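You operate a simulated robot arm through the tools that you are given. There is no shell and no other tool. Be economical: measure what you need, move in short steps, check, and stop when the job is done.

Carry out the task below with a simulated two-armed robot. There is one attempt and no reset: what you move stays moved.

JOB
Ring out the teal lead with the tester and its remote unit.
Fine: set the range printed on the unit, hold the unit while you press its button once, wait for PASS, switch off.

Only the result counts: the job must be done as asked and must still hold three seconds after the hand-in. Knocking over, shifting, dropping, spilling or breaking anything else fails it.

ROBOT AND FRAMES
Two 6-joint arms with two-finger parallel grippers on one trunk, on a base that drives. Base frame: it is fixed to the floor where the robot stands at the start and does not move with it; the origin is under the middle of the robot, x ahead of it, y to its left, z up. Lengths are in m, angles in rad, forces in N, time in s.
The left shoulder is at the start at [0.06, 0.187, 1.172], the right one opposite. With the tool pointing down near the work surface each hand reaches from about 0.1 to 0.6 m from the robot's upright axis, wherever it stands, measured 20 degrees to its own side. Places, roughly: button of the remote unit [0.4, -0.1, 0.9]; range knob [0.5, 0.1, 0.9]; red button of the tester [0.5, 0.3, 0.9]; screen of the tester [0.6, 0.2, 0.9]; teal plug (8x4x3 cm) [0.4, 0.1, 0.8]. Payload 1.57 kg a hand.
Tool frame (each hand has its own): the origin (TCP) lies between the finger pads and is the grasp point; the fingertips stand 0.03 m ahead of it; z points along the fingers, y is the line along which they close. The gripper opens to 0.11 m. The fingers are 0.024 m wide and 0.012 m thick; the gripper's body (0.048 by 0.112 m) begins 0.078 m behind the TCP.
Orientation is that of the tool frame in the base frame, as a unit quaternion [w, x, y, z]. With the fingers straight down and closing along the base's y, the tool's x points along the base's -x, its y along +y and its z along -z.

CONTROLS
- The arms move only by the tool apply_moves. It takes "left_deltas", "right_deltas" or both (then of equal length, played together; a hand with none holds still); each is a list of rows, each an object (a shift or turn left out is 0, a gripper value left out holds the last) with "grip": the closure, from 0 (fully open) to 1 (shut); "offset": the shift along the tool's x, y, z in m, a list of three; "dr": the turn, a rotation vector about the tool's x, y, z in rad, a list of three. In form: [{"grip": grip, "offset": [tx, ty, tz], "dr": [rx, ry, rz]}, ...]. A call has 1 to 12 rows; each row is the pose to reach, as a shift and turn from the pose commanded when the call began, along the tool's axes at that moment. A row lasts 0.2 s, in which the tool goes at most 0.05 m and 0.15 rad; a call with a longer step from one row to the next is refused whole, and so is a gripper value outside its range. A pose out of reach is approached as far as the arm can. The call stops where the force on the tool passes 80 N (or 10 N more than at its start, if that is more) or the arm is blocked; 0.2 s more then pass. Each finger travels about 0.153 m/s and halts on what it meets, pressing with about 36 N; the grip force reading is that of the motor and also rises with nothing between the fingers. The clock runs only during rows and for 0.2 s after the last one: add rows that repeat a pose to give the fingers time. The reply holds the time, the measured pose of the TCP, the force on the tool along the base axes, the opening and the grip force, in the units named above and with some noise, with the torque about the TCP (base axes, N m) and any sound that the robot's microphone picked up.
- Cameras (640 x 400 px; columns grow to the right, rows downward): "scene" is now at [0.0148, 0.0123, 1.7088]; the picture's right is [0.17, -0.99, 0.00], its down [-0.78, -0.13, -0.61] and it looks along [0.60, 0.10, -0.79] (base axes); focal length 283 px, centre (320, 200). "left" rides on the left gripper at [0.07, -0.016, -0.141] in its tool frame; the picture's right is [0.23, 0.97, 0.00], its down [-0.86, 0.20, -0.48] and it looks along [-0.47, 0.11, 0.88] (tool axes); focal length 222 px, centre (320, 200). "right" rides on the right gripper at [0.07, 0.016, -0.141] in its tool frame; the picture's right is [-0.23, 0.97, 0.00], its down [-0.86, -0.20, -0.48] and it looks along [-0.47, -0.11, 0.88] (tool axes); focal length 222 px, centre (320, 200).
- camera(camera): a new picture of that camera. The clock stands still meanwhile.
- slide_trunk(by): slides the trunk up (or, below 0, down) by that many m; the arms and the scene camera ride with it, the base frame stays. It gives what a move gives, with no picture.
- drive_base(legs): drives the robot by 1 to 6 legs, each [ahead, left, turn to the left] in m, m and rad, along the robot's own axes; the way and the turn of a leg run together, so that a leg with both is an arc; at most 1.5 m and 3.142 rad a leg. The arms and the cameras ride along, it lands a little off, and it stops where it bumps. It gives what a move gives.
- aim_head(pan, tilt): turns the head with the scene camera to pan (to the left, within 1.501 rad either way) and tilt (down, from -0.506 to 1.204), counted from straight ahead of the robot. It gives what a move gives.
- point_at(camera, pixels): for up to 12 pixels [column, row] of the newest picture of that camera ("zoom" is the newest enlarged one), the place [x, y, z] in the base frame of the surface seen there, good to about 0.002 m. The clock stands still meanwhile.
- enlarge(camera, box): a new picture of the part [left, top, right, bottom] of that camera's present view, enlarged. The clock stands still meanwhile.
- hand_in(): hands the job in; it is judged then, once.

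Work in short steps. Measure before you move; look again where a grasp or a placing could have gone wrong, and mend it. You have 80 turns and 58 pictures in all, those below and enlarged ones among them. Open the grippers and draw the arms clear of the work before you hand the job in, unless the task says otherwise; then end with one line.

The tools are called after "Emit:" as a command line: name --argument value ..., lists and objects as JSON in quotes. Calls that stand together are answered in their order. apply_moves: Moves the arms, as the interface text tells. Its arguments: {"type":"object","properties":{"left_deltas":{"type":"array"},"right_deltas":{"type":"array"}},"required":[]} The other tools are called the same way: slide_trunk (by) slides the trunk up or down; drive_base (legs) drives the base; aim_head (pan, tilt) turns the head that bears the scene camera; camera (camera) takes a picture; point_at (camera, pixels) gives the place of the surface under pixels of a picture; enlarge (camera, box) takes an enlarged picture of a part of a camera's view; hand_in () hands the job in.

At the start:

```text
time_s: 0.0
left_tool_pos: [0.4174, 0.265, 1.2302]
left_orientation: [0.001, 0.0, 1.0, 0.0]
left_wrist_force: [0.1, -0.6, -0.2]
left_moment: [0.0, 0.0, 0.01]
left_width: 0.11
left_grasp_force: 0.0
right_tool_pos: [0.492, -0.1504, 1.1434]
right_orientation: [-0.001, 0.0, 1.0, -0.001]
right_wrist_force: [0.6, 0.6, -0.2]
right_moment: [0.0, -0.04, 0.01]
right_width: 0.1101
right_grasp_force: 0.0
trunk travel left (down, up): [-0.8, 0.19]
robot x, y, heading: [0.0009, 0.0014, 0.003]
head pan, tilt: [0.168, 0.915]
```

scene: 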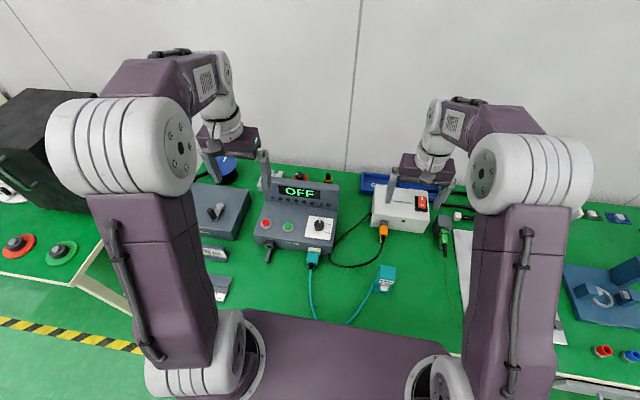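
right: 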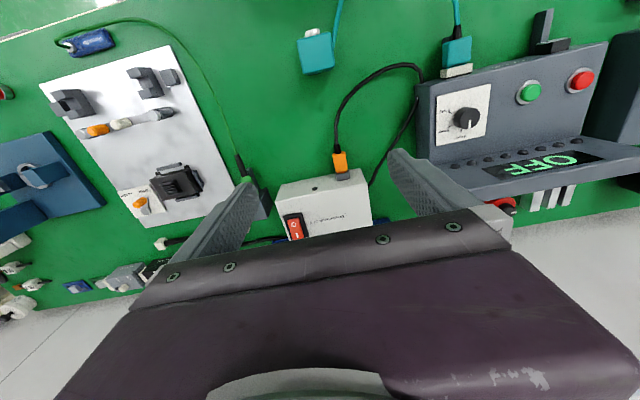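
left: 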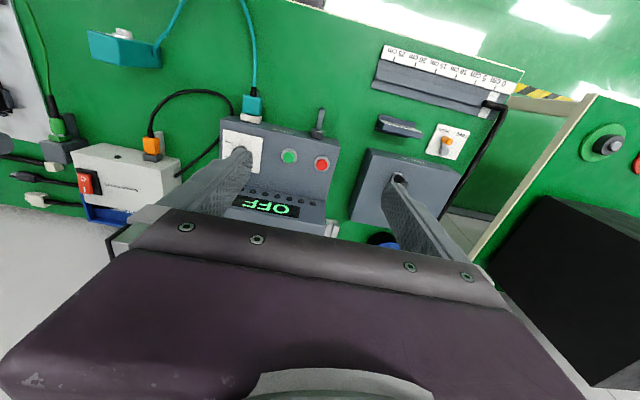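

The scene shows the tester (screen OFF, around 300,215), the white box at (405,210) and a teal plug at (385,280). I enlarge the tester and the white box to read them.

Emit:
enlarge --camera "scene" --box '[240, 160, 360, 280]'

Emit:
enlarge --camera "scene" --box '[350, 170, 470, 300]'

Emit:
enlarge --camera "right" --box '[230, 20, 640, 250]'

```text
3.33 times, centred on (300, 220) of scene
```

zoom: 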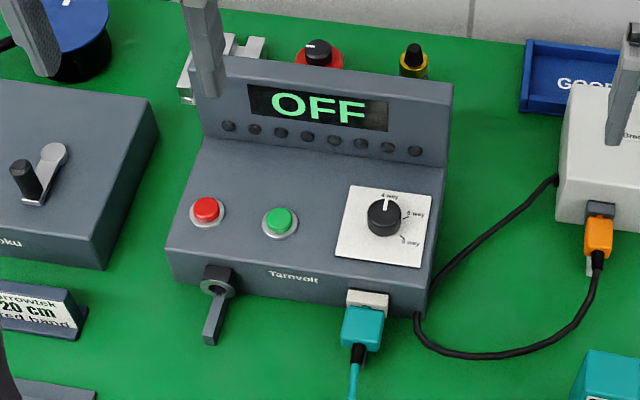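

```text
3.08 times, centred on (410, 235) of scene
```

zoom: 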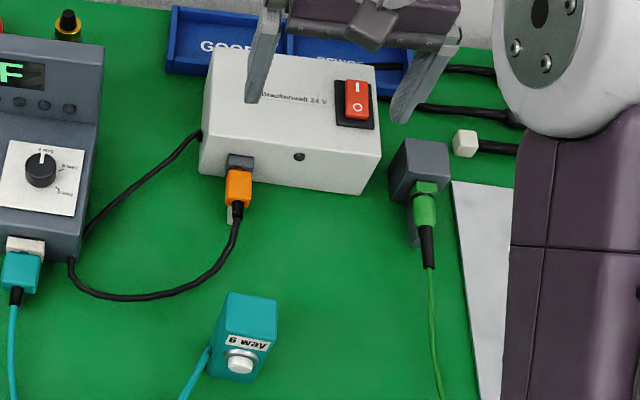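

```text
1.56 times, centred on (435, 135) of right
```

zoom: 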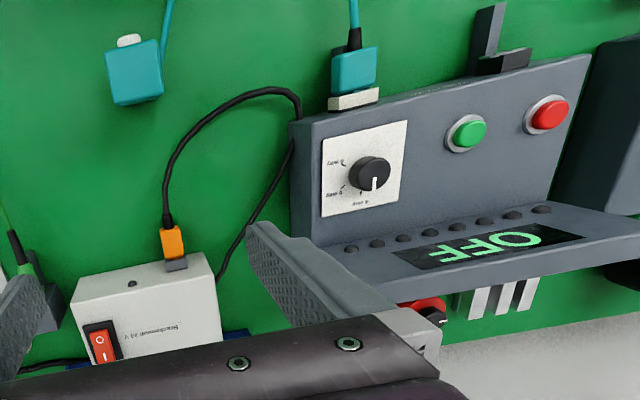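

The unit reads "6 way"; the knob stands at 4 way. I look closer at the knob, the plug seat, the buttons and the supply's switch.

Emit:
enlarge --camera "scene" --box '[295, 205, 345, 270]'

Emit:
point_at --camera "scene" --pixels '[[320, 226], [310, 218], [331, 221], [332, 237], [308, 233], [288, 227], [266, 224], [313, 258], [380, 288], [385, 270], [420, 200]]'

Emit:
enlarge --camera "right" --box '[410, 0, 520, 170]'

Emit:
enlarge --camera "scene" --box '[360, 255, 410, 305]'

```text
6.15 times, centred on (320, 238) of scene
```

zoom: 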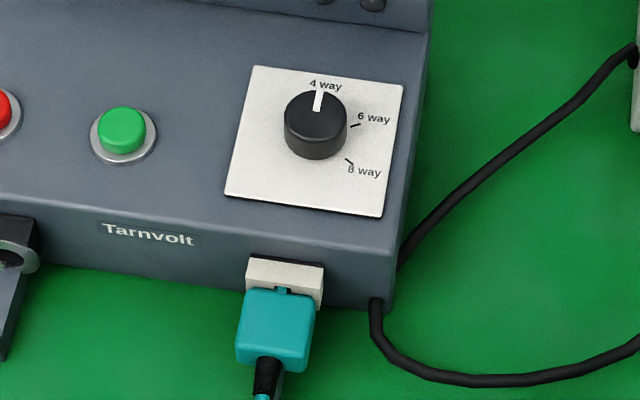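

```text
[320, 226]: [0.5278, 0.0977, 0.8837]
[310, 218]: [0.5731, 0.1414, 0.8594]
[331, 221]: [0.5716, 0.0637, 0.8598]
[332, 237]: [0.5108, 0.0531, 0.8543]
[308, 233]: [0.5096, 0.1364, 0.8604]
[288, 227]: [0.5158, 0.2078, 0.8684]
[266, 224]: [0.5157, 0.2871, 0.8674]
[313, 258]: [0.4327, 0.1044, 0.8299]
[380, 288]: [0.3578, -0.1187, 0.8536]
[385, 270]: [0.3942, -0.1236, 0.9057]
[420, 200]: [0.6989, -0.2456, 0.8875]
```

```text
2.35 times, centred on (465, 85) of right
```

zoom: 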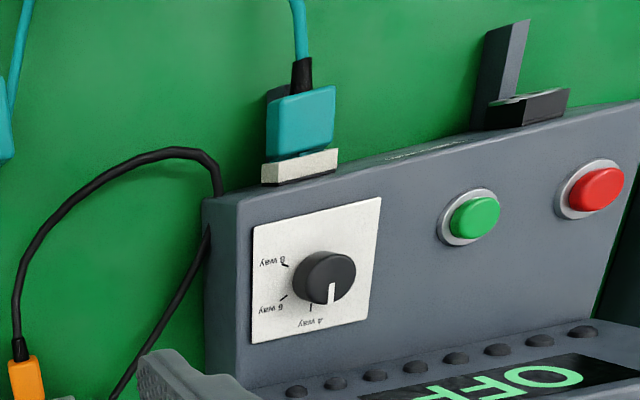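

```text
8.00 times, centred on (385, 280) of scene
```

zoom: 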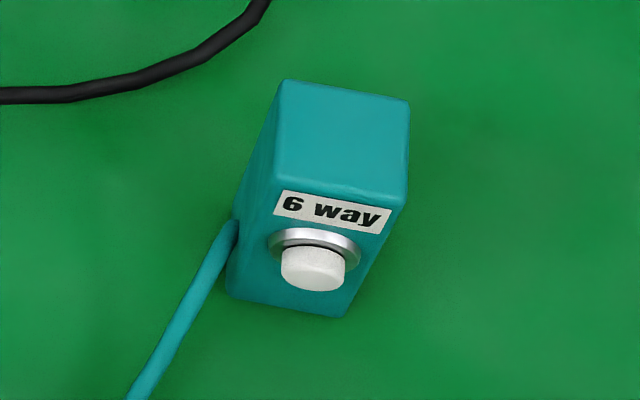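

I get more exact places for knob, panel and unit from the zoomed pictures of each.

Emit:
point_at --camera "zoom" --pixels '[[285, 85], [405, 105], [345, 145], [280, 175], [390, 200], [330, 212], [313, 275], [235, 295], [340, 312], [260, 150]]'

Emit:
enlarge --camera "scene" --box '[295, 205, 345, 270]'

```text
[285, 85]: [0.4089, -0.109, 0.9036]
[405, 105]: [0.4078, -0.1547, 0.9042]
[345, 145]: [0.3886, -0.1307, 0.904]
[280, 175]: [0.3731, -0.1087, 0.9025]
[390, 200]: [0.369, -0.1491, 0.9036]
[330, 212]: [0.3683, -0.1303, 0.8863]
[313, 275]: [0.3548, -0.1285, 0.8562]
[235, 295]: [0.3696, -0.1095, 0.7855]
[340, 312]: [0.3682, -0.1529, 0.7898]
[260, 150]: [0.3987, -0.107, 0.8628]
```

```text
6.15 times, centred on (320, 238) of scene
```

zoom: 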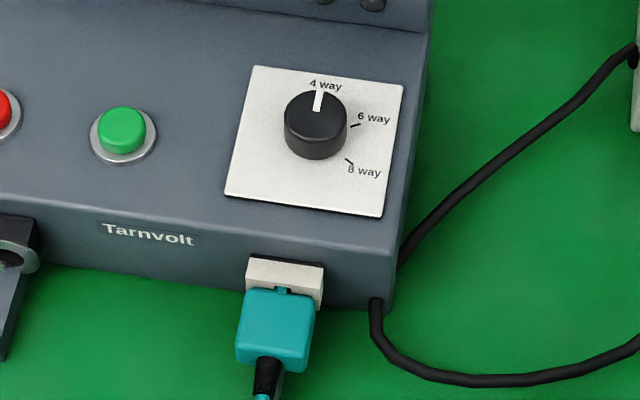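

Unit: centre (0.389,-0.131), about 4x4.4x12 cm, button near (0.353,-0.129,0.858) facing -x. Now the knob, its marks and the plug.

Emit:
point_at --camera "zoom" --pixels '[[319, 94], [317, 110], [290, 112], [343, 114], [315, 132], [356, 125], [348, 161], [122, 116], [285, 275], [280, 300], [280, 335], [268, 370]]'

Emit:
point_at --camera "scene" --pixels '[[265, 223], [299, 191], [340, 190], [260, 186], [280, 185], [272, 245], [267, 255], [313, 265]]'

```text
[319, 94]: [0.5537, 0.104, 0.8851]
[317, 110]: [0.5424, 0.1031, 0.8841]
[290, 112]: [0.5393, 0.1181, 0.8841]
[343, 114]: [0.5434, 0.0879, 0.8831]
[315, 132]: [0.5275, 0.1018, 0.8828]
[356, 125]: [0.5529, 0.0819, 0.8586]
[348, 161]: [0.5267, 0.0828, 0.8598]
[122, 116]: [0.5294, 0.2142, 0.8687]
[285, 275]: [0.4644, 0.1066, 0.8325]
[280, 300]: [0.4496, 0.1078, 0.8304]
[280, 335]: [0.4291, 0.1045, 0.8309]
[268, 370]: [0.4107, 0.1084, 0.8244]
```

```text
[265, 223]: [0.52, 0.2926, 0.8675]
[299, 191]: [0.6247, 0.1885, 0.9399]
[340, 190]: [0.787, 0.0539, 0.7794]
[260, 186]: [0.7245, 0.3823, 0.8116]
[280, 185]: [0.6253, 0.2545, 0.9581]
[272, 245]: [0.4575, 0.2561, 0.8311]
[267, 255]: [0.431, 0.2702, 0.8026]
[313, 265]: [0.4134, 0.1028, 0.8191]
```

Knob centre is about (0.540, 0.103), top z 0.884, the 6-way mark about 60° clockwise. I bring the left hand above it, pre-turned by -30° so that the turn is symmetric.

Emit:
apply_moves --left_deltas '[{"grip": 0, "offset": [-0.0153, -0.0203, 0.031], "dr": [0, 0, -0.065]}, {"offset": [-0.0307, -0.0405, 0.0625], "dr": [0, 0, -0.13]}, {"offset": [-0.046, -0.0608, 0.094], "dr": [0, 0, -0.195]}, {"offset": [-0.0613, -0.081, 0.125], "dr": [0, 0, -0.26]}, {"offset": [-0.0766, -0.1013, 0.156], "dr": [0, 0, -0.325]}, {"offset": [-0.092, -0.1215, 0.1875], "dr": [0, 0, -0.39]}, {"offset": [-0.1073, -0.142, 0.219], "dr": [0, 0, -0.455]}, {"offset": [-0.1226, -0.162, 0.25], "dr": [0, 0, -0.52]}, {"offset": [-0.1226, -0.162, 0.25], "dr": [0, 0, -0.52]}]'

Emit:
camera --camera "left"

Emit:
camera --camera "scene"

```text
time_s: 2.0
left_tool_pos: [0.5409, 0.1021, 0.9823]
left_orientation: [0.001, -0.258, 0.966, 0.001]
left_wrist_force: [0.0, 0.5, -0.2]
left_moment: [-0.01, -0.01, 0.01]
left_width: 0.1103
left_grasp_force: 0.1
right_tool_pos: [0.4915, -0.1488, 1.1427]
right_orientation: [0.0, 0.0, 1.0, 0.0]
right_wrist_force: [-0.4, -0.5, 0.7]
right_moment: [-0.03, 0.0, -0.02]
right_width: 0.11
right_grasp_force: 0.0
trunk travel left (down, up): [-0.8, 0.19]
robot x, y, heading: [-0.0021, 0.0009, 0.005]
head pan, tilt: [0.168, 0.915]
```

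```text
47 pictures are left
```

left: 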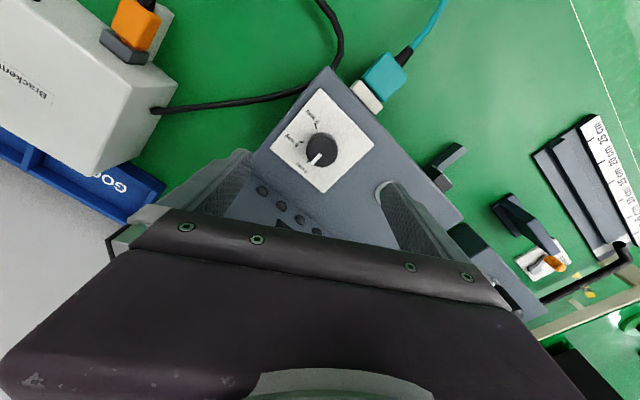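

```text
46 pictures are left
```

scene: 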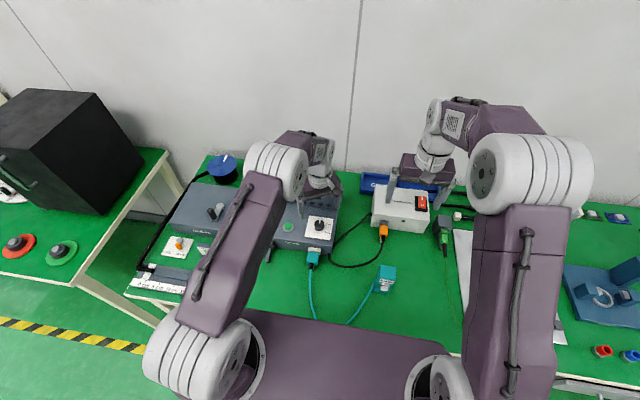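

The hand is over the knob. I check the knob's rim in the left picture, around (322,148).

Emit:
point_at --camera "left" --pixels '[[322, 147], [310, 147], [334, 147], [322, 137], [318, 158], [375, 145], [324, 92]]'

Emit:
enlarge --camera "left" --box '[260, 80, 400, 200]'

```text
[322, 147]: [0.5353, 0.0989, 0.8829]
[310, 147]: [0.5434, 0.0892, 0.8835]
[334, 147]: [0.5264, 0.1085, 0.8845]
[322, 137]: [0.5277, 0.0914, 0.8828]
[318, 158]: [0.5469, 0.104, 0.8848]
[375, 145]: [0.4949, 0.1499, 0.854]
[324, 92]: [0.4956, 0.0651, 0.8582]
```

```text
3.33 times, centred on (330, 140) of left
```

zoom: 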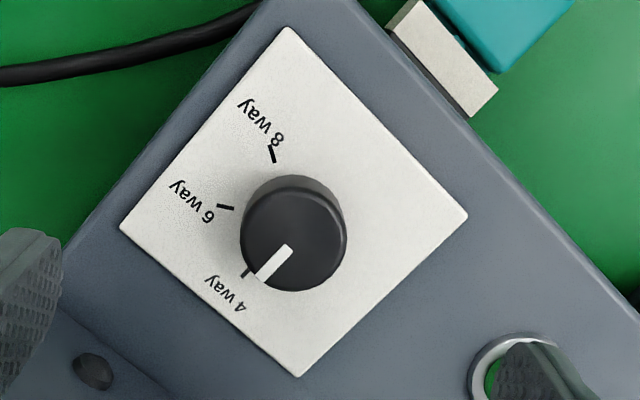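

I measure marks and pointer exactly in this enlarged picture.

Emit:
point_at --camera "zoom" --pixels '[[246, 273], [226, 207], [272, 154], [263, 277], [288, 249], [293, 242], [245, 240], [342, 240], [293, 195], [293, 287]]'

```text
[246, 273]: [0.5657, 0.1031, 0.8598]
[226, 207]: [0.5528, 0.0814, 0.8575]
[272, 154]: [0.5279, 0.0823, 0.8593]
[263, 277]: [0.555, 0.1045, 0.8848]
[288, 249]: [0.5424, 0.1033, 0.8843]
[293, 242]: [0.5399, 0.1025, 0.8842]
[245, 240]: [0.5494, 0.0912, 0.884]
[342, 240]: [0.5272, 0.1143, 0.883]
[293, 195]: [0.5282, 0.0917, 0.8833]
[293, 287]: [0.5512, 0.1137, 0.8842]
```

Centre (0.539, 0.1025); 60° to go. I lower to tips just above the panel and close on the knob.

Emit:
apply_moves --left_deltas '[{"grip": 0, "offset": [0.001, 0.001, 0.03]}, {"offset": [0.001, 0.001, 0.06]}, {"offset": [0.001, 0.001, 0.08]}, {"offset": [0.001, 0.001, 0.086]}, {"grip": 0.5, "offset": [0.001, 0.001, 0.086]}, {"grip": 0.8, "offset": [0.001, 0.001, 0.086]}, {"grip": 0.8, "offset": [0.001, 0.001, 0.086]}]'

```text
time_s: 3.6
left_tool_pos: [0.5389, 0.1047, 0.8947]
left_orientation: [0.0, -0.258, 0.966, 0.0]
left_wrist_force: [0.3, 2.0, -2.3]
left_moment: [0.26, -0.32, -0.17]
left_width: 0.0351
left_grasp_force: 42.3
right_tool_pos: [0.4921, -0.1489, 1.1432]
right_orientation: [0.0, 0.0, 1.0, 0.001]
right_wrist_force: [-0.1, 0.0, 0.3]
right_moment: [-0.03, 0.0, -0.03]
right_width: 0.11
right_grasp_force: 0.1
trunk travel left (down, up): [-0.8, 0.19]
robot x, y, heading: [-0.0013, -0.0052, -0.002]
head pan, tilt: [0.168, 0.915]
```

Gripped at 35 mm. I turn it 60° clockwise seen from above.

Emit:
apply_moves --left_deltas '[{"grip": 0.8, "dr": [0, 0, 0.13]}, {"dr": [0, 0, 0.26]}, {"dr": [0, 0, 0.39]}, {"dr": [0, 0, 0.52]}, {"dr": [0, 0, 0.65]}, {"dr": [0, 0, 0.78]}, {"dr": [0, 0, 0.91]}, {"dr": [0, 0, 1.04]}, {"dr": [0, 0, 1.06]}, {"dr": [0, 0, 1.06]}]'

Emit:
enlarge --camera "scene" --box '[260, 170, 360, 270]'

```text
time_s: 5.8
left_tool_pos: [0.5401, 0.1033, 0.8952]
left_orientation: [0.002, 0.267, 0.964, 0.0]
left_wrist_force: [2.2, 5.1, 9.8]
left_moment: [0.08, -0.22, 0.04]
left_width: 0.0352
left_grasp_force: 42.3
right_tool_pos: [0.4912, -0.1494, 1.1444]
right_orientation: [0.0, 0.0, 1.0, 0.0]
right_wrist_force: [0.3, -0.2, 0.1]
right_moment: [-0.03, 0.02, 0.02]
right_width: 0.11
right_grasp_force: 0.2
trunk travel left (down, up): [-0.8, 0.19]
robot x, y, heading: [0.001, 0.0009, 0.002]
head pan, tilt: [0.168, 0.915]
```

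```text
4.00 times, centred on (310, 220) of scene
```

zoom: 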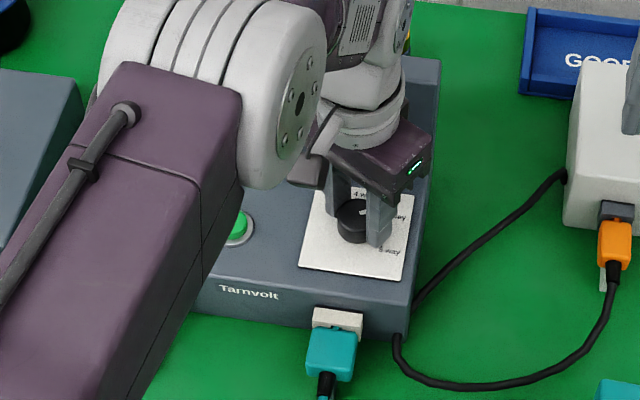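

The knob followed the turn. I open, rise, and look at it.

Emit:
apply_moves --left_deltas '[{"grip": 0.4}, {"grip": 0.2}, {"grip": 0.2}, {"offset": [0, 0, -0.03]}, {"offset": [0, 0, -0.06]}, {"offset": [0, 0, -0.09]}, {"offset": [0, 0, -0.09]}]'

Emit:
enlarge --camera "left" --box '[240, 80, 420, 220]'

```text
time_s: 7.4
left_tool_pos: [0.5398, 0.1035, 0.9848]
left_orientation: [0.0, 0.266, 0.964, 0.0]
left_wrist_force: [-0.7, 0.3, 0.2]
left_moment: [-0.02, 0.02, 0.0]
left_width: 0.0879
left_grasp_force: 0.0
right_tool_pos: [0.4915, -0.1503, 1.1449]
right_orientation: [-0.001, 0.0, 1.0, 0.0]
right_wrist_force: [-0.5, 0.3, 0.4]
right_moment: [0.0, 0.03, -0.04]
right_width: 0.1099
right_grasp_force: 0.2
trunk travel left (down, up): [-0.8, 0.19]
robot x, y, heading: [-0.0026, -0.0009, -0.002]
head pan, tilt: [0.168, 0.915]
```

```text
2.86 times, centred on (330, 150) of left
```

zoom: 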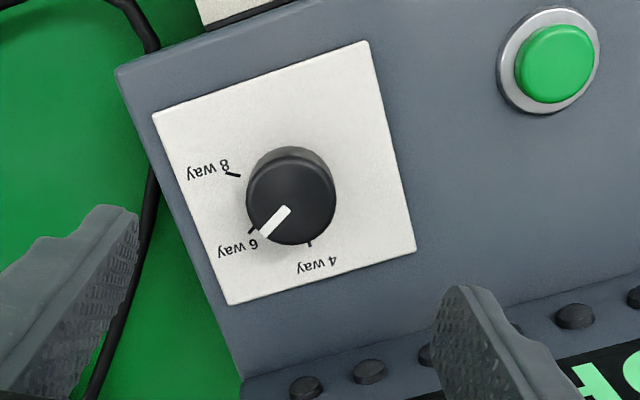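

The pointer stands on 6 way. Next I measure the green button's cap in this picture.

Emit:
point_at --camera "zoom" --pixels '[[555, 63], [530, 65], [580, 60], [555, 40], [555, 90], [595, 85], [266, 233], [288, 209], [290, 200]]'

```text
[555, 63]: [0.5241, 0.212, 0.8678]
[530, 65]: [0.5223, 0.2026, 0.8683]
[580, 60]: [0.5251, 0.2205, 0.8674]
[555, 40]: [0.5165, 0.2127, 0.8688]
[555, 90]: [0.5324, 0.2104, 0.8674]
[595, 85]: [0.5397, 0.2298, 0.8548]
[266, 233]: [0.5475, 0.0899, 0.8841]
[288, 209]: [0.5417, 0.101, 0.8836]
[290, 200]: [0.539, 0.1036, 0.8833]
```

Green cap centre (0.524, 0.212, 0.868). I close the left fingers, turn straight and hover above it.

Emit:
apply_moves --left_deltas '[{"grip": 0.6, "offset": [0.017, 0.021, 0], "dr": [0, 0, -0.135]}, {"grip": 1.0, "offset": [0.035, 0.042, 0], "dr": [0, 0, -0.27]}, {"offset": [0.052, 0.064, 0], "dr": [0, 0, -0.4]}, {"offset": [0.0694, 0.0849, 0], "dr": [0, 0, -0.538]}, {"offset": [0.0694, 0.0849, 0.04], "dr": [0, 0, -0.538]}, {"offset": [0.0694, 0.0849, 0.07], "dr": [0, 0, -0.538]}, {"offset": [0.0694, 0.0849, 0.07], "dr": [0, 0, -0.538]}]'

Emit:
camera --camera "left"

```text
time_s: 9.0
left_tool_pos: [0.5219, 0.2119, 0.9137]
left_orientation: [0.002, 0.0, 1.0, 0.001]
left_wrist_force: [0.3, 0.3, -0.1]
left_moment: [0.01, -0.03, 0.0]
left_width: 0.0
left_grasp_force: 20.8
right_tool_pos: [0.4913, -0.1497, 1.1442]
right_orientation: [0.0, 0.0, 1.0, 0.001]
right_wrist_force: [-0.7, -0.7, -0.1]
right_moment: [0.01, -0.02, -0.02]
right_width: 0.1098
right_grasp_force: 0.2
trunk travel left (down, up): [-0.8, 0.19]
robot x, y, heading: [0.0058, -0.0004, -0.002]
head pan, tilt: [0.168, 0.915]
```

```text
42 pictures are left
```

left: 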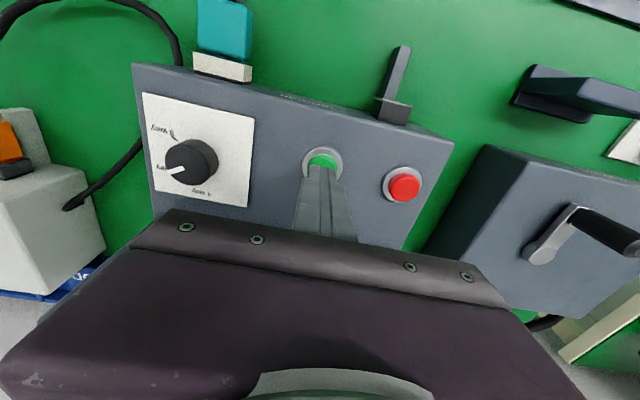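

The closed tips are above the green cap. I press down in small steps (contact expected 16 mm lower), then rise.

Emit:
apply_moves --left_deltas '[{"offset": [0, 0, 0.01]}, {"offset": [0, 0, 0.016]}, {"offset": [0, 0, 0.019]}, {"offset": [0, 0, 0.021]}, {"offset": [0, 0, 0.021]}]'

Emit:
enlarge --camera "scene" --box '[230, 150, 350, 270]'

```text
time_s: 10.2
left_tool_pos: [0.5239, 0.2113, 0.8935]
left_orientation: [0.002, 0.0, 1.0, -0.001]
left_wrist_force: [-0.1, 1.1, 3.9]
left_moment: [0.05, 0.01, -0.02]
left_width: 0.0
left_grasp_force: 21.2
right_tool_pos: [0.4916, -0.1495, 1.1445]
right_orientation: [0.0, 0.0, 1.0, 0.0]
right_wrist_force: [0.5, -0.2, -0.2]
right_moment: [0.0, 0.01, 0.01]
right_width: 0.11
right_grasp_force: 0.1
trunk travel left (down, up): [-0.8, 0.19]
robot x, y, heading: [-0.0018, -0.001, -0.0]
head pan, tilt: [0.168, 0.915]
heard: click
```

```text
3.33 times, centred on (290, 210) of scene
```

zoom: 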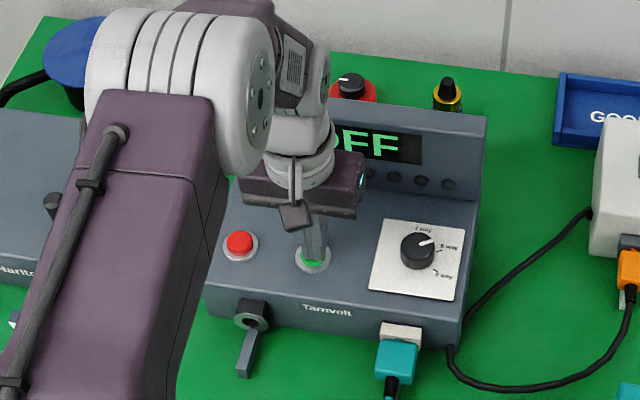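

A click was heard with about 4 N. I rise and move to the left to see the screen.

Emit:
apply_moves --left_deltas '[{"offset": [0, 0, -0.03]}, {"offset": [0, 0, -0.07]}, {"offset": [0, 0.02, -0.11]}, {"offset": [0.03, 0.05, -0.14]}, {"offset": [0.06, 0.08, -0.16]}, {"offset": [0.06, 0.08, -0.16]}]'

Emit:
enlarge --camera "scene" --box '[230, 150, 350, 270]'

```text
refused: row 4 steps farther than a row can; nothing moved
```

```text
3.33 times, centred on (290, 210) of scene
```

zoom: 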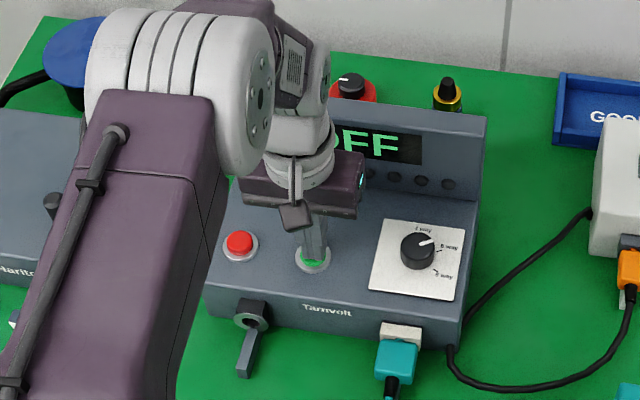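

The row was too long; I repeat the retreat with smaller steps.

Emit:
apply_moves --left_deltas '[{"offset": [0, 0, -0.03]}, {"offset": [0, 0, -0.07]}, {"offset": [0, 0.01, -0.11]}, {"offset": [0.02, 0.035, -0.14]}, {"offset": [0.045, 0.065, -0.16]}, {"offset": [0.06, 0.09, -0.17]}, {"offset": [0.06, 0.09, -0.17]}]'

Emit:
camera --camera "left"

Emit:
enlarge --camera "scene" --box '[230, 150, 350, 270]'

```text
time_s: 11.8
left_tool_pos: [0.4646, 0.3009, 1.0627]
left_orientation: [0.001, 0.0, 1.0, 0.002]
left_wrist_force: [0.3, -0.6, 0.9]
left_moment: [-0.02, -0.03, 0.02]
left_width: 0.0
left_grasp_force: 21.5
right_tool_pos: [0.492, -0.1505, 1.1431]
right_orientation: [-0.001, -0.001, 1.0, 0.0]
right_wrist_force: [0.0, -0.2, 0.9]
right_moment: [-0.02, -0.01, 0.01]
right_width: 0.11
right_grasp_force: 0.0
trunk travel left (down, up): [-0.8, 0.19]
robot x, y, heading: [0.0022, -0.0015, 0.004]
head pan, tilt: [0.168, 0.915]
```

```text
39 pictures are left
```

left: 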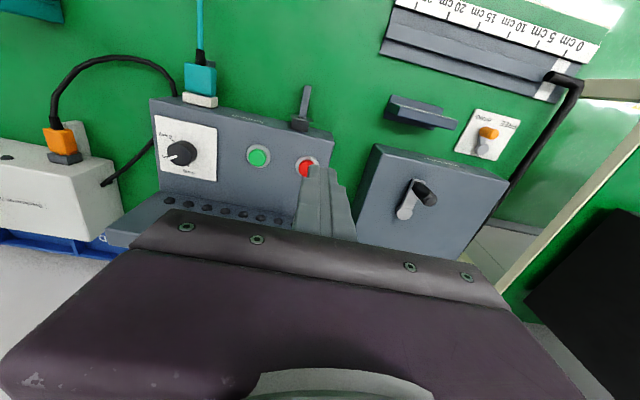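

```text
3.33 times, centred on (290, 210) of scene
```

zoom: 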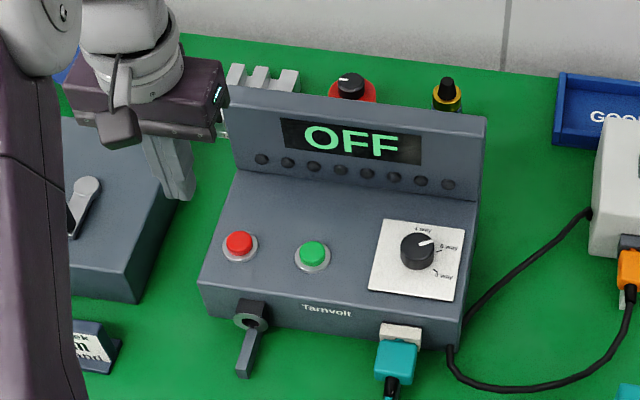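

The screen is still OFF after the green button. I look at the supply's rocker and orange plug, and the lever on the tester's front.

Emit:
enlarge --camera "scene" --box '[365, 175, 435, 250]'

Emit:
enlarge --camera "right" --box '[270, 130, 380, 260]'

Emit:
enlarge --camera "left" --box '[220, 70, 370, 200]'

```text
5.33 times, centred on (400, 212) of scene
```

zoom: 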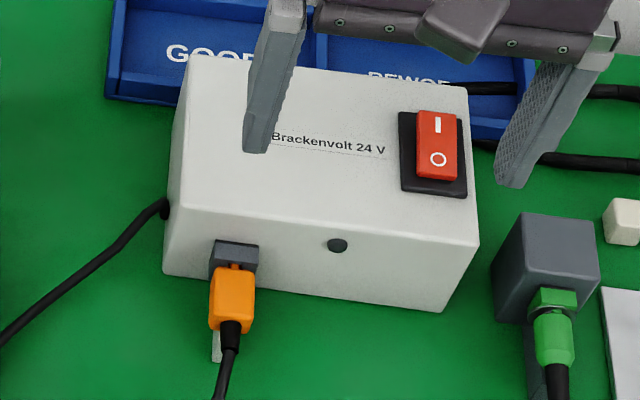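

```text
3.08 times, centred on (325, 195) of right
```

zoom: 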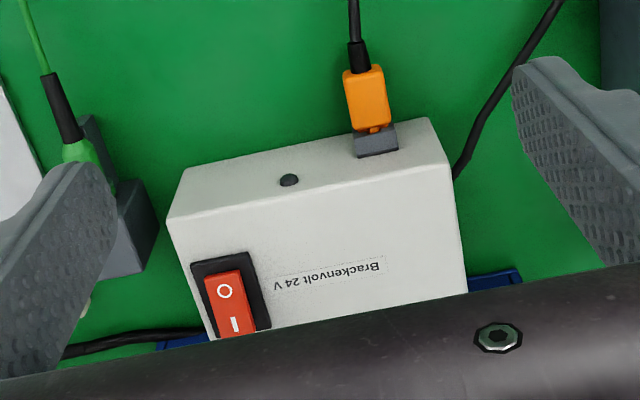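

```text
3.08 times, centred on (295, 135) of left
```

zoom: 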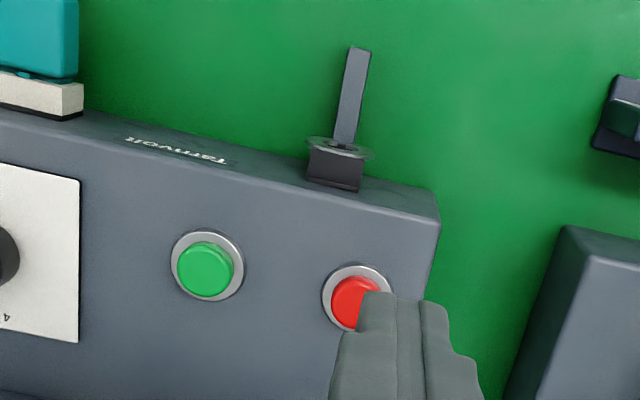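

The supply's lamp (337,246 in the zoom) is dark. I measure the rocker's tilt and the plug gaps.

Emit:
enlarge --camera "scene" --box '[365, 175, 435, 250]'

Emit:
point_at --camera "zoom" --pixels '[[437, 116], [437, 140], [437, 158], [437, 174], [460, 118], [460, 190], [405, 115], [405, 185], [390, 130], [337, 246], [235, 255], [232, 285]]'

```text
5.33 times, centred on (400, 212) of scene
```

zoom: 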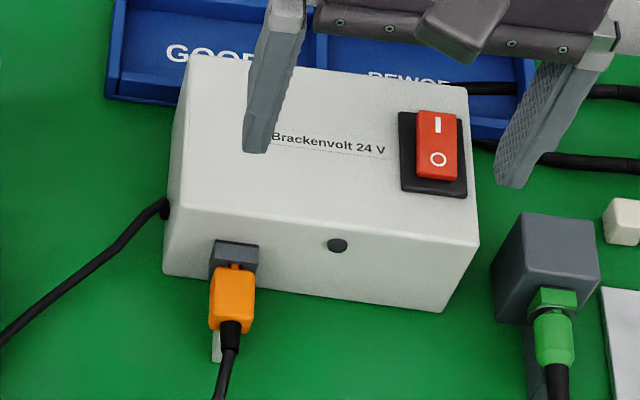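

```text
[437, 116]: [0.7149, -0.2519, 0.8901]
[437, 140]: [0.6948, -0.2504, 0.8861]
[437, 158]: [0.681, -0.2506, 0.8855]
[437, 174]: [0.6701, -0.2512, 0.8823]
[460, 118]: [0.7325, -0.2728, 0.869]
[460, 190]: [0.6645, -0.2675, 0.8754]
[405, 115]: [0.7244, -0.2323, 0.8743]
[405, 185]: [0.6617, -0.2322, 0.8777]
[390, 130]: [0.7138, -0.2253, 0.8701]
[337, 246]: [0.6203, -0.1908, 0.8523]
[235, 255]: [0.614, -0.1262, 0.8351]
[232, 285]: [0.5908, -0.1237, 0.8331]
```

The I end stands higher, so the supply's rocker is on O — but the tester's screen is lit on its own. The brief names the red button, so I try that first: hover above it at (0.523, 0.290).

Emit:
apply_moves --left_deltas '[{"grip": 1, "offset": [-0.03, -0.006, 0.02]}, {"offset": [-0.058, -0.011, 0.05]}, {"offset": [-0.058, -0.011, 0.09]}, {"offset": [-0.058, -0.011, 0.13]}, {"offset": [-0.058, -0.011, 0.147]}, {"offset": [-0.058, -0.011, 0.147]}]'

Emit:
enlarge --camera "left" --box '[220, 70, 420, 270]'

```text
time_s: 13.2
left_tool_pos: [0.5214, 0.2905, 0.9179]
left_orientation: [0.001, 0.001, 1.0, 0.0]
left_wrist_force: [-0.2, 0.1, -1.7]
left_moment: [0.0, 0.01, 0.01]
left_width: 0.0002
left_grasp_force: 21.9
right_tool_pos: [0.4906, -0.1497, 1.144]
right_orientation: [0.001, 0.0, 1.0, 0.0]
right_wrist_force: [0.2, 0.1, 0.2]
right_moment: [-0.01, -0.01, 0.0]
right_width: 0.1102
right_grasp_force: 0.0
trunk travel left (down, up): [-0.8, 0.19]
robot x, y, heading: [-0.0019, 0.0018, -0.003]
head pan, tilt: [0.168, 0.915]
```

```text
2.00 times, centred on (320, 170) of left
```

zoom: 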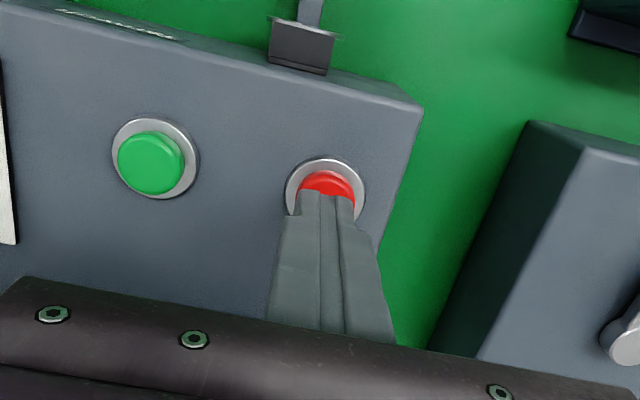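

Well aligned; I press the red button and withdraw to the left.

Emit:
apply_moves --left_deltas '[{"offset": [0, 0, 0.012]}, {"offset": [0, 0, 0.019]}, {"offset": [0, 0, 0.022]}, {"offset": [0, 0, 0.025]}, {"offset": [0, 0, 0.025]}, {"offset": [0, 0, -0.005]}, {"offset": [0, 0.01, -0.05]}, {"offset": [0.01, 0.03, -0.09]}, {"offset": [0.03, 0.05, -0.12]}, {"offset": [0.05, 0.06, -0.15]}, {"offset": [0.05, 0.06, -0.15]}]'

Emit:
enlarge --camera "scene" --box '[230, 150, 350, 270]'

```text
time_s: 15.6
left_tool_pos: [0.4713, 0.3505, 1.0662]
left_orientation: [0.0, 0.0, 1.0, 0.0]
left_wrist_force: [0.3, 0.0, -0.5]
left_moment: [0.01, 0.04, 0.03]
left_width: 0.0002
left_grasp_force: 21.8
right_tool_pos: [0.4911, -0.1481, 1.1425]
right_orientation: [-0.001, 0.0, 1.0, 0.0]
right_wrist_force: [-0.3, 0.4, -0.1]
right_moment: [-0.01, 0.03, -0.01]
right_width: 0.1101
right_grasp_force: 0.0
trunk travel left (down, up): [-0.8, 0.19]
robot x, y, heading: [-0.0001, -0.0005, 0.001]
head pan, tilt: [0.168, 0.915]
heard: click
```

```text
3.33 times, centred on (290, 210) of scene
```

zoom: 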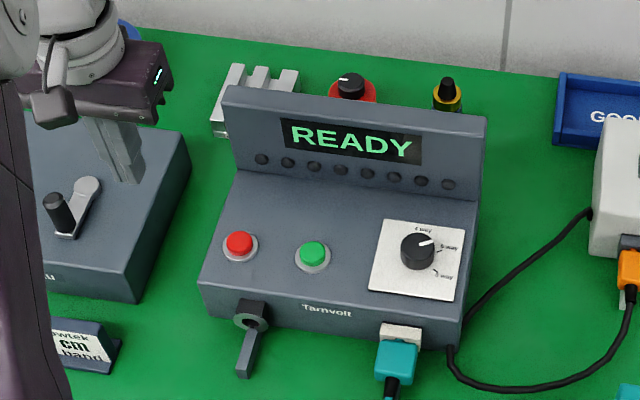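

READY: red is the power switch. Now the right hand goes above the unit, opened, at (0.389,-0.131).

Emit:
apply_moves --right_deltas '[{"grip": 0, "offset": [0.025, 0.004, 0.02]}, {"offset": [0.05, 0.009, 0.05]}, {"offset": [0.076, 0.014, 0.08]}, {"offset": [0.102, 0.018, 0.11]}, {"offset": [0.102, 0.018, 0.15]}, {"offset": [0.102, 0.018, 0.18]}, {"offset": [0.102, 0.018, 0.18]}]'

Emit:
camera --camera "right"

Emit:
camera --camera "scene"

```text
time_s: 17.2
left_tool_pos: [0.4705, 0.3506, 1.0675]
left_orientation: [0.003, 0.0, 1.0, -0.001]
left_wrist_force: [0.0, 1.0, 1.0]
left_moment: [-0.03, -0.01, 0.03]
left_width: 0.0002
left_grasp_force: 21.0
right_tool_pos: [0.3885, -0.131, 0.9629]
right_orientation: [0.0, -0.001, 1.0, 0.001]
right_wrist_force: [0.2, 0.6, 0.2]
right_moment: [0.01, -0.02, 0.04]
right_width: 0.11
right_grasp_force: 0.1
trunk travel left (down, up): [-0.8, 0.19]
robot x, y, heading: [0.0017, 0.0013, -0.002]
head pan, tilt: [0.168, 0.915]
```

```text
31 pictures are left
```

right: 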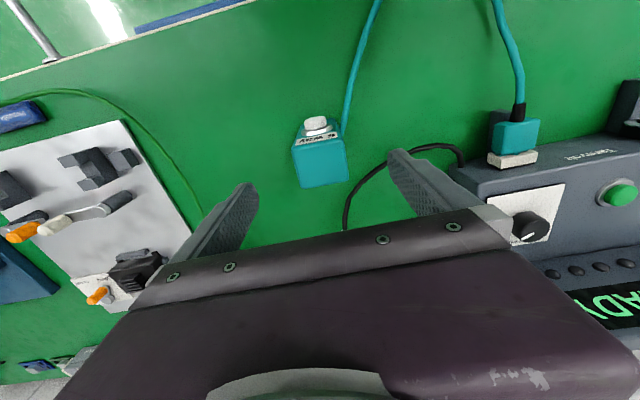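

```text
30 pictures are left
```

scene: 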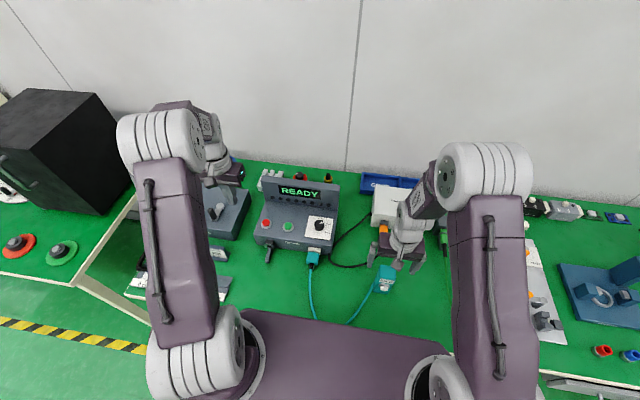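

The unit stands between the fingers (its top around (320,165) in the right picture). I check its top corners.

Emit:
point_at --camera "right" --pixels '[[296, 150], [341, 141], [302, 184], [345, 178], [321, 163], [316, 122], [344, 128]]'

```text
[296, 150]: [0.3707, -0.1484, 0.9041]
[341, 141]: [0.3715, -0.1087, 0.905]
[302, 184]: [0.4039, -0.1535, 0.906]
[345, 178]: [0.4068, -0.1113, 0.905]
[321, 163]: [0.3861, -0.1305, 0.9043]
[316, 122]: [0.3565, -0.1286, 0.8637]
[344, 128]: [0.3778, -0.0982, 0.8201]
```

Centred within a millimetre. I lower 7 cm and close on it.

Emit:
apply_moves --right_deltas '[{"grip": 0, "offset": [0, 0, 0.03]}, {"offset": [0, 0, 0.055]}, {"offset": [0, 0, 0.07]}, {"offset": [0, 0, 0.072]}, {"grip": 0.4, "offset": [0, 0, 0.072]}, {"grip": 0.6, "offset": [0, 0, 0.072]}, {"grip": 0.7, "offset": [0, 0, 0.072]}, {"grip": 0.7, "offset": [0, 0, 0.072]}]'

Emit:
camera --camera "right"

```text
time_s: 19.0
left_tool_pos: [0.4713, 0.3503, 1.0668]
left_orientation: [0.001, -0.001, 1.0, 0.0]
left_wrist_force: [0.2, 0.2, -0.1]
left_moment: [-0.02, -0.01, -0.02]
left_width: 0.0001
left_grasp_force: 21.6
right_tool_pos: [0.3898, -0.1318, 0.8906]
right_orientation: [0.0, -0.001, 1.0, 0.0]
right_wrist_force: [0.3, 0.6, 1.5]
right_moment: [0.15, -0.05, 0.01]
right_width: 0.0496
right_grasp_force: 36.0
trunk travel left (down, up): [-0.8, 0.19]
robot x, y, heading: [-0.0022, 0.0039, -0.003]
head pan, tilt: [0.168, 0.915]
```

```text
29 pictures are left
```

right: 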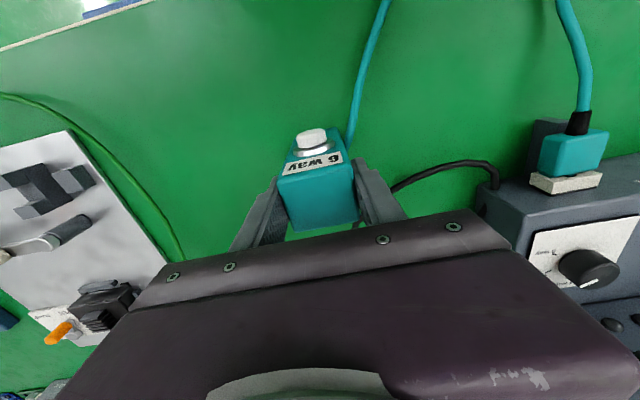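

The unit is held (36 N). I measure the button now, and turn the left hand at a safe height: move back to (0.30, 0.12, 1.05) while tilting by 1 rad about its x.

Emit:
point_at --camera "right" --pixels '[[312, 130], [312, 138], [300, 135], [325, 135], [313, 146], [312, 165], [296, 155]]'

Emit:
apply_moves --left_deltas '[{"grip": 1, "offset": [0.02, -0.02, 0], "dr": [0.1, 0, 0]}, {"offset": [0.045, -0.045, 0], "dr": [0.2, 0, 0]}, {"offset": [0.07, -0.07, 0], "dr": [0.3, 0, 0]}, {"offset": [0.095, -0.09, 0], "dr": [0.4, 0, 0]}, {"offset": [0.12, -0.11, 0], "dr": [0.5, 0, 0]}, {"offset": [0.14, -0.13, 0], "dr": [0.6, 0, 0]}, {"offset": [0.155, -0.155, 0], "dr": [0.7, 0, 0]}, {"offset": [0.165, -0.18, 0], "dr": [0.8, 0, 0]}, {"offset": [0.17, -0.205, 0], "dr": [0.9, 0, 0]}, {"offset": [0.17, -0.23, 0], "dr": [1.0, 0, 0]}, {"offset": [0.17, -0.23, 0], "dr": [1.0, 0, 0]}]'

Emit:
camera --camera "scene"

```text
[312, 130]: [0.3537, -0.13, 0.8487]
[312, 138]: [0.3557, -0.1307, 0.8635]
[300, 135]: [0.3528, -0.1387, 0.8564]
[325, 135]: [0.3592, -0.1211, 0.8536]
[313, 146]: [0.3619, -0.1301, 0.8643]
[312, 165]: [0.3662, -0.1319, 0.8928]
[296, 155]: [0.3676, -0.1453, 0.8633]
```

```text
time_s: 21.4
left_tool_pos: [0.301, 0.1212, 1.0661]
left_orientation: [0.001, 0.0, 0.877, -0.48]
left_wrist_force: [0.3, -0.7, -0.1]
left_moment: [0.03, 0.01, -0.02]
left_width: 0.0
left_grasp_force: 20.4
right_tool_pos: [0.3896, -0.1313, 0.8902]
right_orientation: [-0.001, 0.0, 1.0, 0.0]
right_wrist_force: [0.2, 0.9, 3.3]
right_moment: [0.0, -0.1, 0.0]
right_width: 0.0494
right_grasp_force: 36.3
trunk travel left (down, up): [-0.8, 0.19]
robot x, y, heading: [0.0016, 0.0018, 0.003]
head pan, tilt: [0.168, 0.915]
```

```text
28 pictures are left
```

scene: 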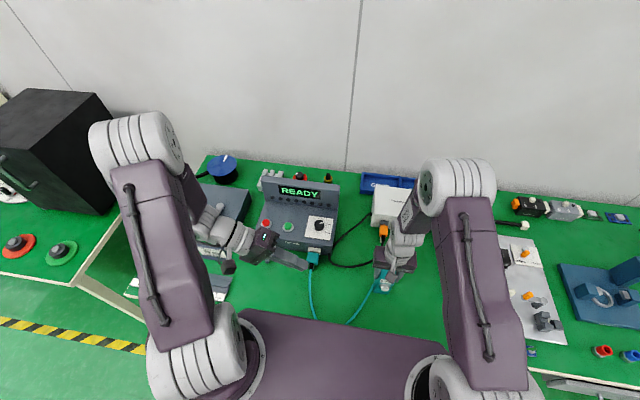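

The left hand is tilted with its fingers toward the unit; the button's face centre is about (0.353,-0.130,0.856). I bring the left fingertips close, staying in front of the button.

Emit:
apply_moves --left_deltas '[{"grip": 1, "offset": [0.002, 0.007, 0.04]}, {"offset": [0.002, 0.014, 0.08]}, {"offset": [0.0, 0.02, 0.12]}, {"offset": [-0.003, 0.028, 0.16]}, {"offset": [-0.006, 0.034, 0.2]}, {"offset": [-0.008, 0.041, 0.24]}, {"offset": [-0.008, 0.041, 0.26]}, {"offset": [-0.008, 0.041, 0.26]}]'

Emit:
camera --camera "right"

Emit:
camera --camera "left"

Emit:
enlarge --camera "scene" --box '[270, 200, 450, 330]'

```text
time_s: 23.2
left_tool_pos: [0.309, -0.0758, 0.8919]
left_orientation: [0.001, 0.001, 0.878, -0.48]
left_wrist_force: [0.3, 0.1, -1.0]
left_moment: [0.0, 0.0, -0.05]
left_width: 0.0001
left_grasp_force: 21.4
right_tool_pos: [0.3883, -0.1316, 0.8913]
right_orientation: [0.0, 0.0, 1.0, 0.0]
right_wrist_force: [-1.7, 0.1, 1.9]
right_moment: [-0.13, 0.11, -0.02]
right_width: 0.0496
right_grasp_force: 35.9
trunk travel left (down, up): [-0.8, 0.19]
robot x, y, heading: [-0.0019, -0.0008, 0.0]
head pan, tilt: [0.168, 0.915]
```

```text
27 pictures are left
```

right: 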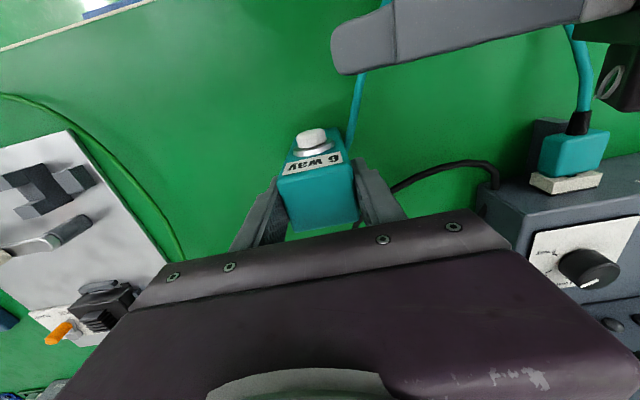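

```text
26 pictures are left
```

left: 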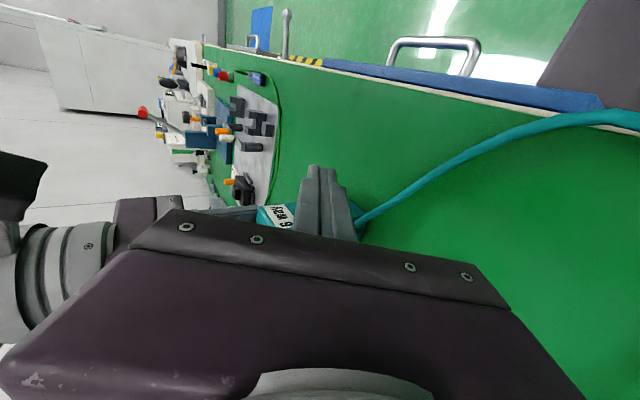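

```text
3.08 times, centred on (360, 265) of scene
```

zoom: 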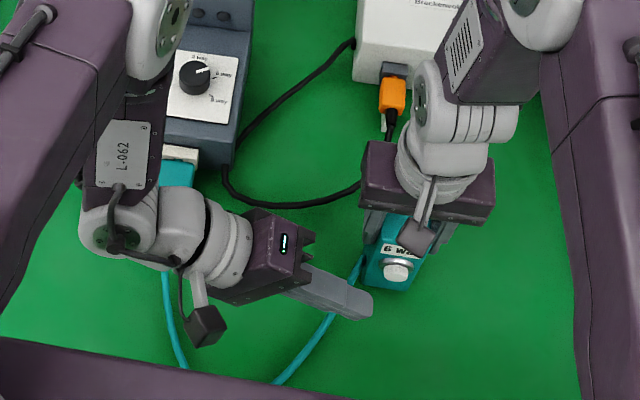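

The fingers are in front of and beside the unit. I advance 4.7 cm along them so they stand in front of the button, leaving about 2 cm.

Emit:
apply_moves --left_deltas '[{"offset": [0, 0, 0.02]}, {"offset": [0, 0, 0.04]}, {"offset": [-0.003, 0, 0.047]}, {"offset": [-0.006, 0, 0.047]}, {"offset": [-0.006, 0, 0.047]}]'

Emit:
enlarge --camera "right" --box '[220, 40, 420, 220]'

Emit:
enlarge --camera "scene" --box '[340, 230, 430, 320]'

```text
time_s: 24.4
left_tool_pos: [0.3172, -0.1152, 0.8666]
left_orientation: [0.001, 0.001, 0.878, -0.479]
left_wrist_force: [-0.3, -0.3, 0.6]
left_moment: [0.02, -0.01, -0.01]
left_width: 0.0
left_grasp_force: 21.6
right_tool_pos: [0.3889, -0.1313, 0.8913]
right_orientation: [0.0, -0.001, 1.0, 0.0]
right_wrist_force: [1.6, 0.4, 1.6]
right_moment: [-0.02, -0.15, 0.02]
right_width: 0.0494
right_grasp_force: 36.2
trunk travel left (down, up): [-0.8, 0.19]
robot x, y, heading: [0.0017, 0.0005, -0.0]
head pan, tilt: [0.168, 0.915]
```

```text
2.22 times, centred on (320, 130) of right
```

zoom: 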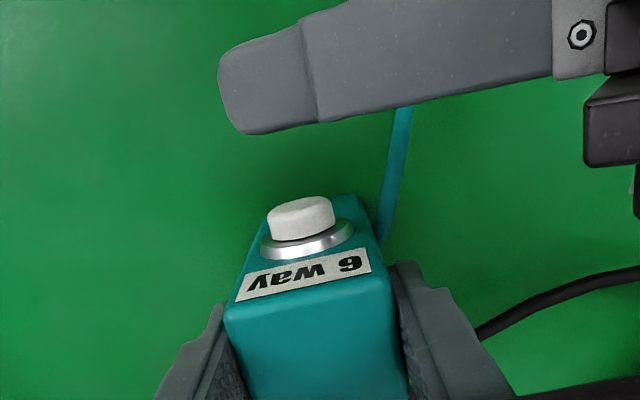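

```text
4.44 times, centred on (385, 275) of scene
```

zoom: 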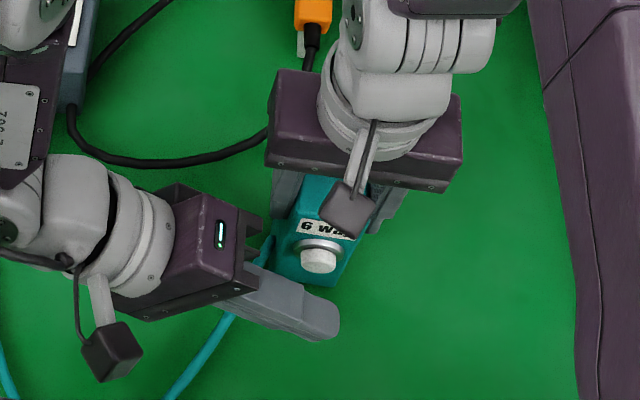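

The finger edge faces the button. I push in +x in small steps (contact expected near 0.341), watching for a click.

Emit:
apply_moves --left_deltas '[{"offset": [-0.012, 0, 0]}, {"offset": [-0.02, 0, 0]}, {"offset": [-0.024, 0, 0]}, {"offset": [-0.027, 0, 0]}, {"offset": [-0.029, 0, 0]}, {"offset": [-0.029, 0, 0]}]'

```text
time_s: 25.8
left_tool_pos: [0.3444, -0.115, 0.8669]
left_orientation: [0.001, 0.001, 0.877, -0.48]
left_wrist_force: [-0.5, -1.3, -0.2]
left_moment: [0.05, 0.05, -0.04]
left_width: 0.0001
left_grasp_force: 20.9
right_tool_pos: [0.3891, -0.131, 0.8915]
right_orientation: [0.0, 0.0, 1.0, 0.001]
right_wrist_force: [2.7, 0.5, 2.6]
right_moment: [-0.02, -0.08, 0.01]
right_width: 0.0495
right_grasp_force: 35.9
trunk travel left (down, up): [-0.8, 0.19]
robot x, y, heading: [0.001, -0.0008, 0.004]
head pan, tilt: [0.168, 0.915]
heard: click
```

A click was heard. I look at the screen before moving on.

Emit:
enlarge --camera "scene" --box '[230, 150, 350, 270]'

Emit:
enlarge --camera "right" --box '[220, 40, 420, 220]'

```text
3.33 times, centred on (290, 210) of scene
```

zoom: 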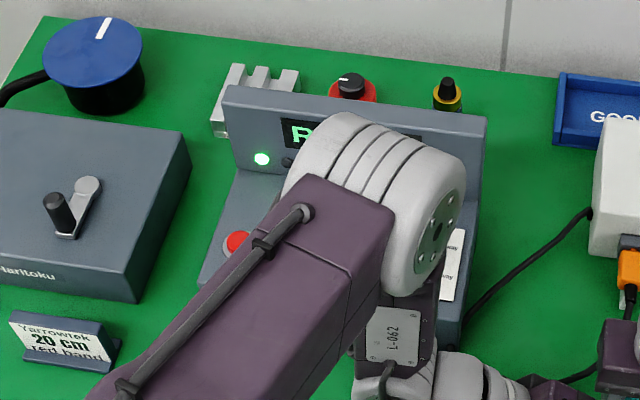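

```text
2.22 times, centred on (320, 130) of right
```

zoom: 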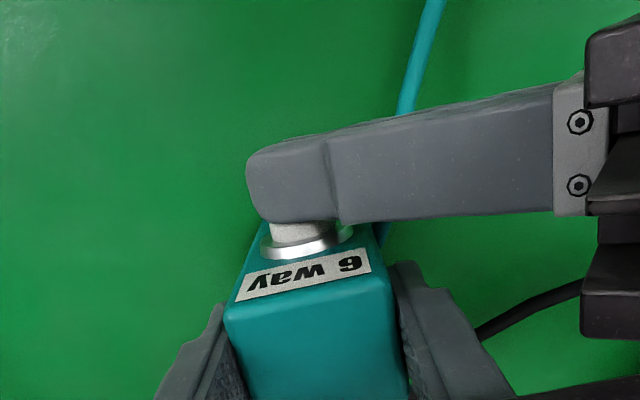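

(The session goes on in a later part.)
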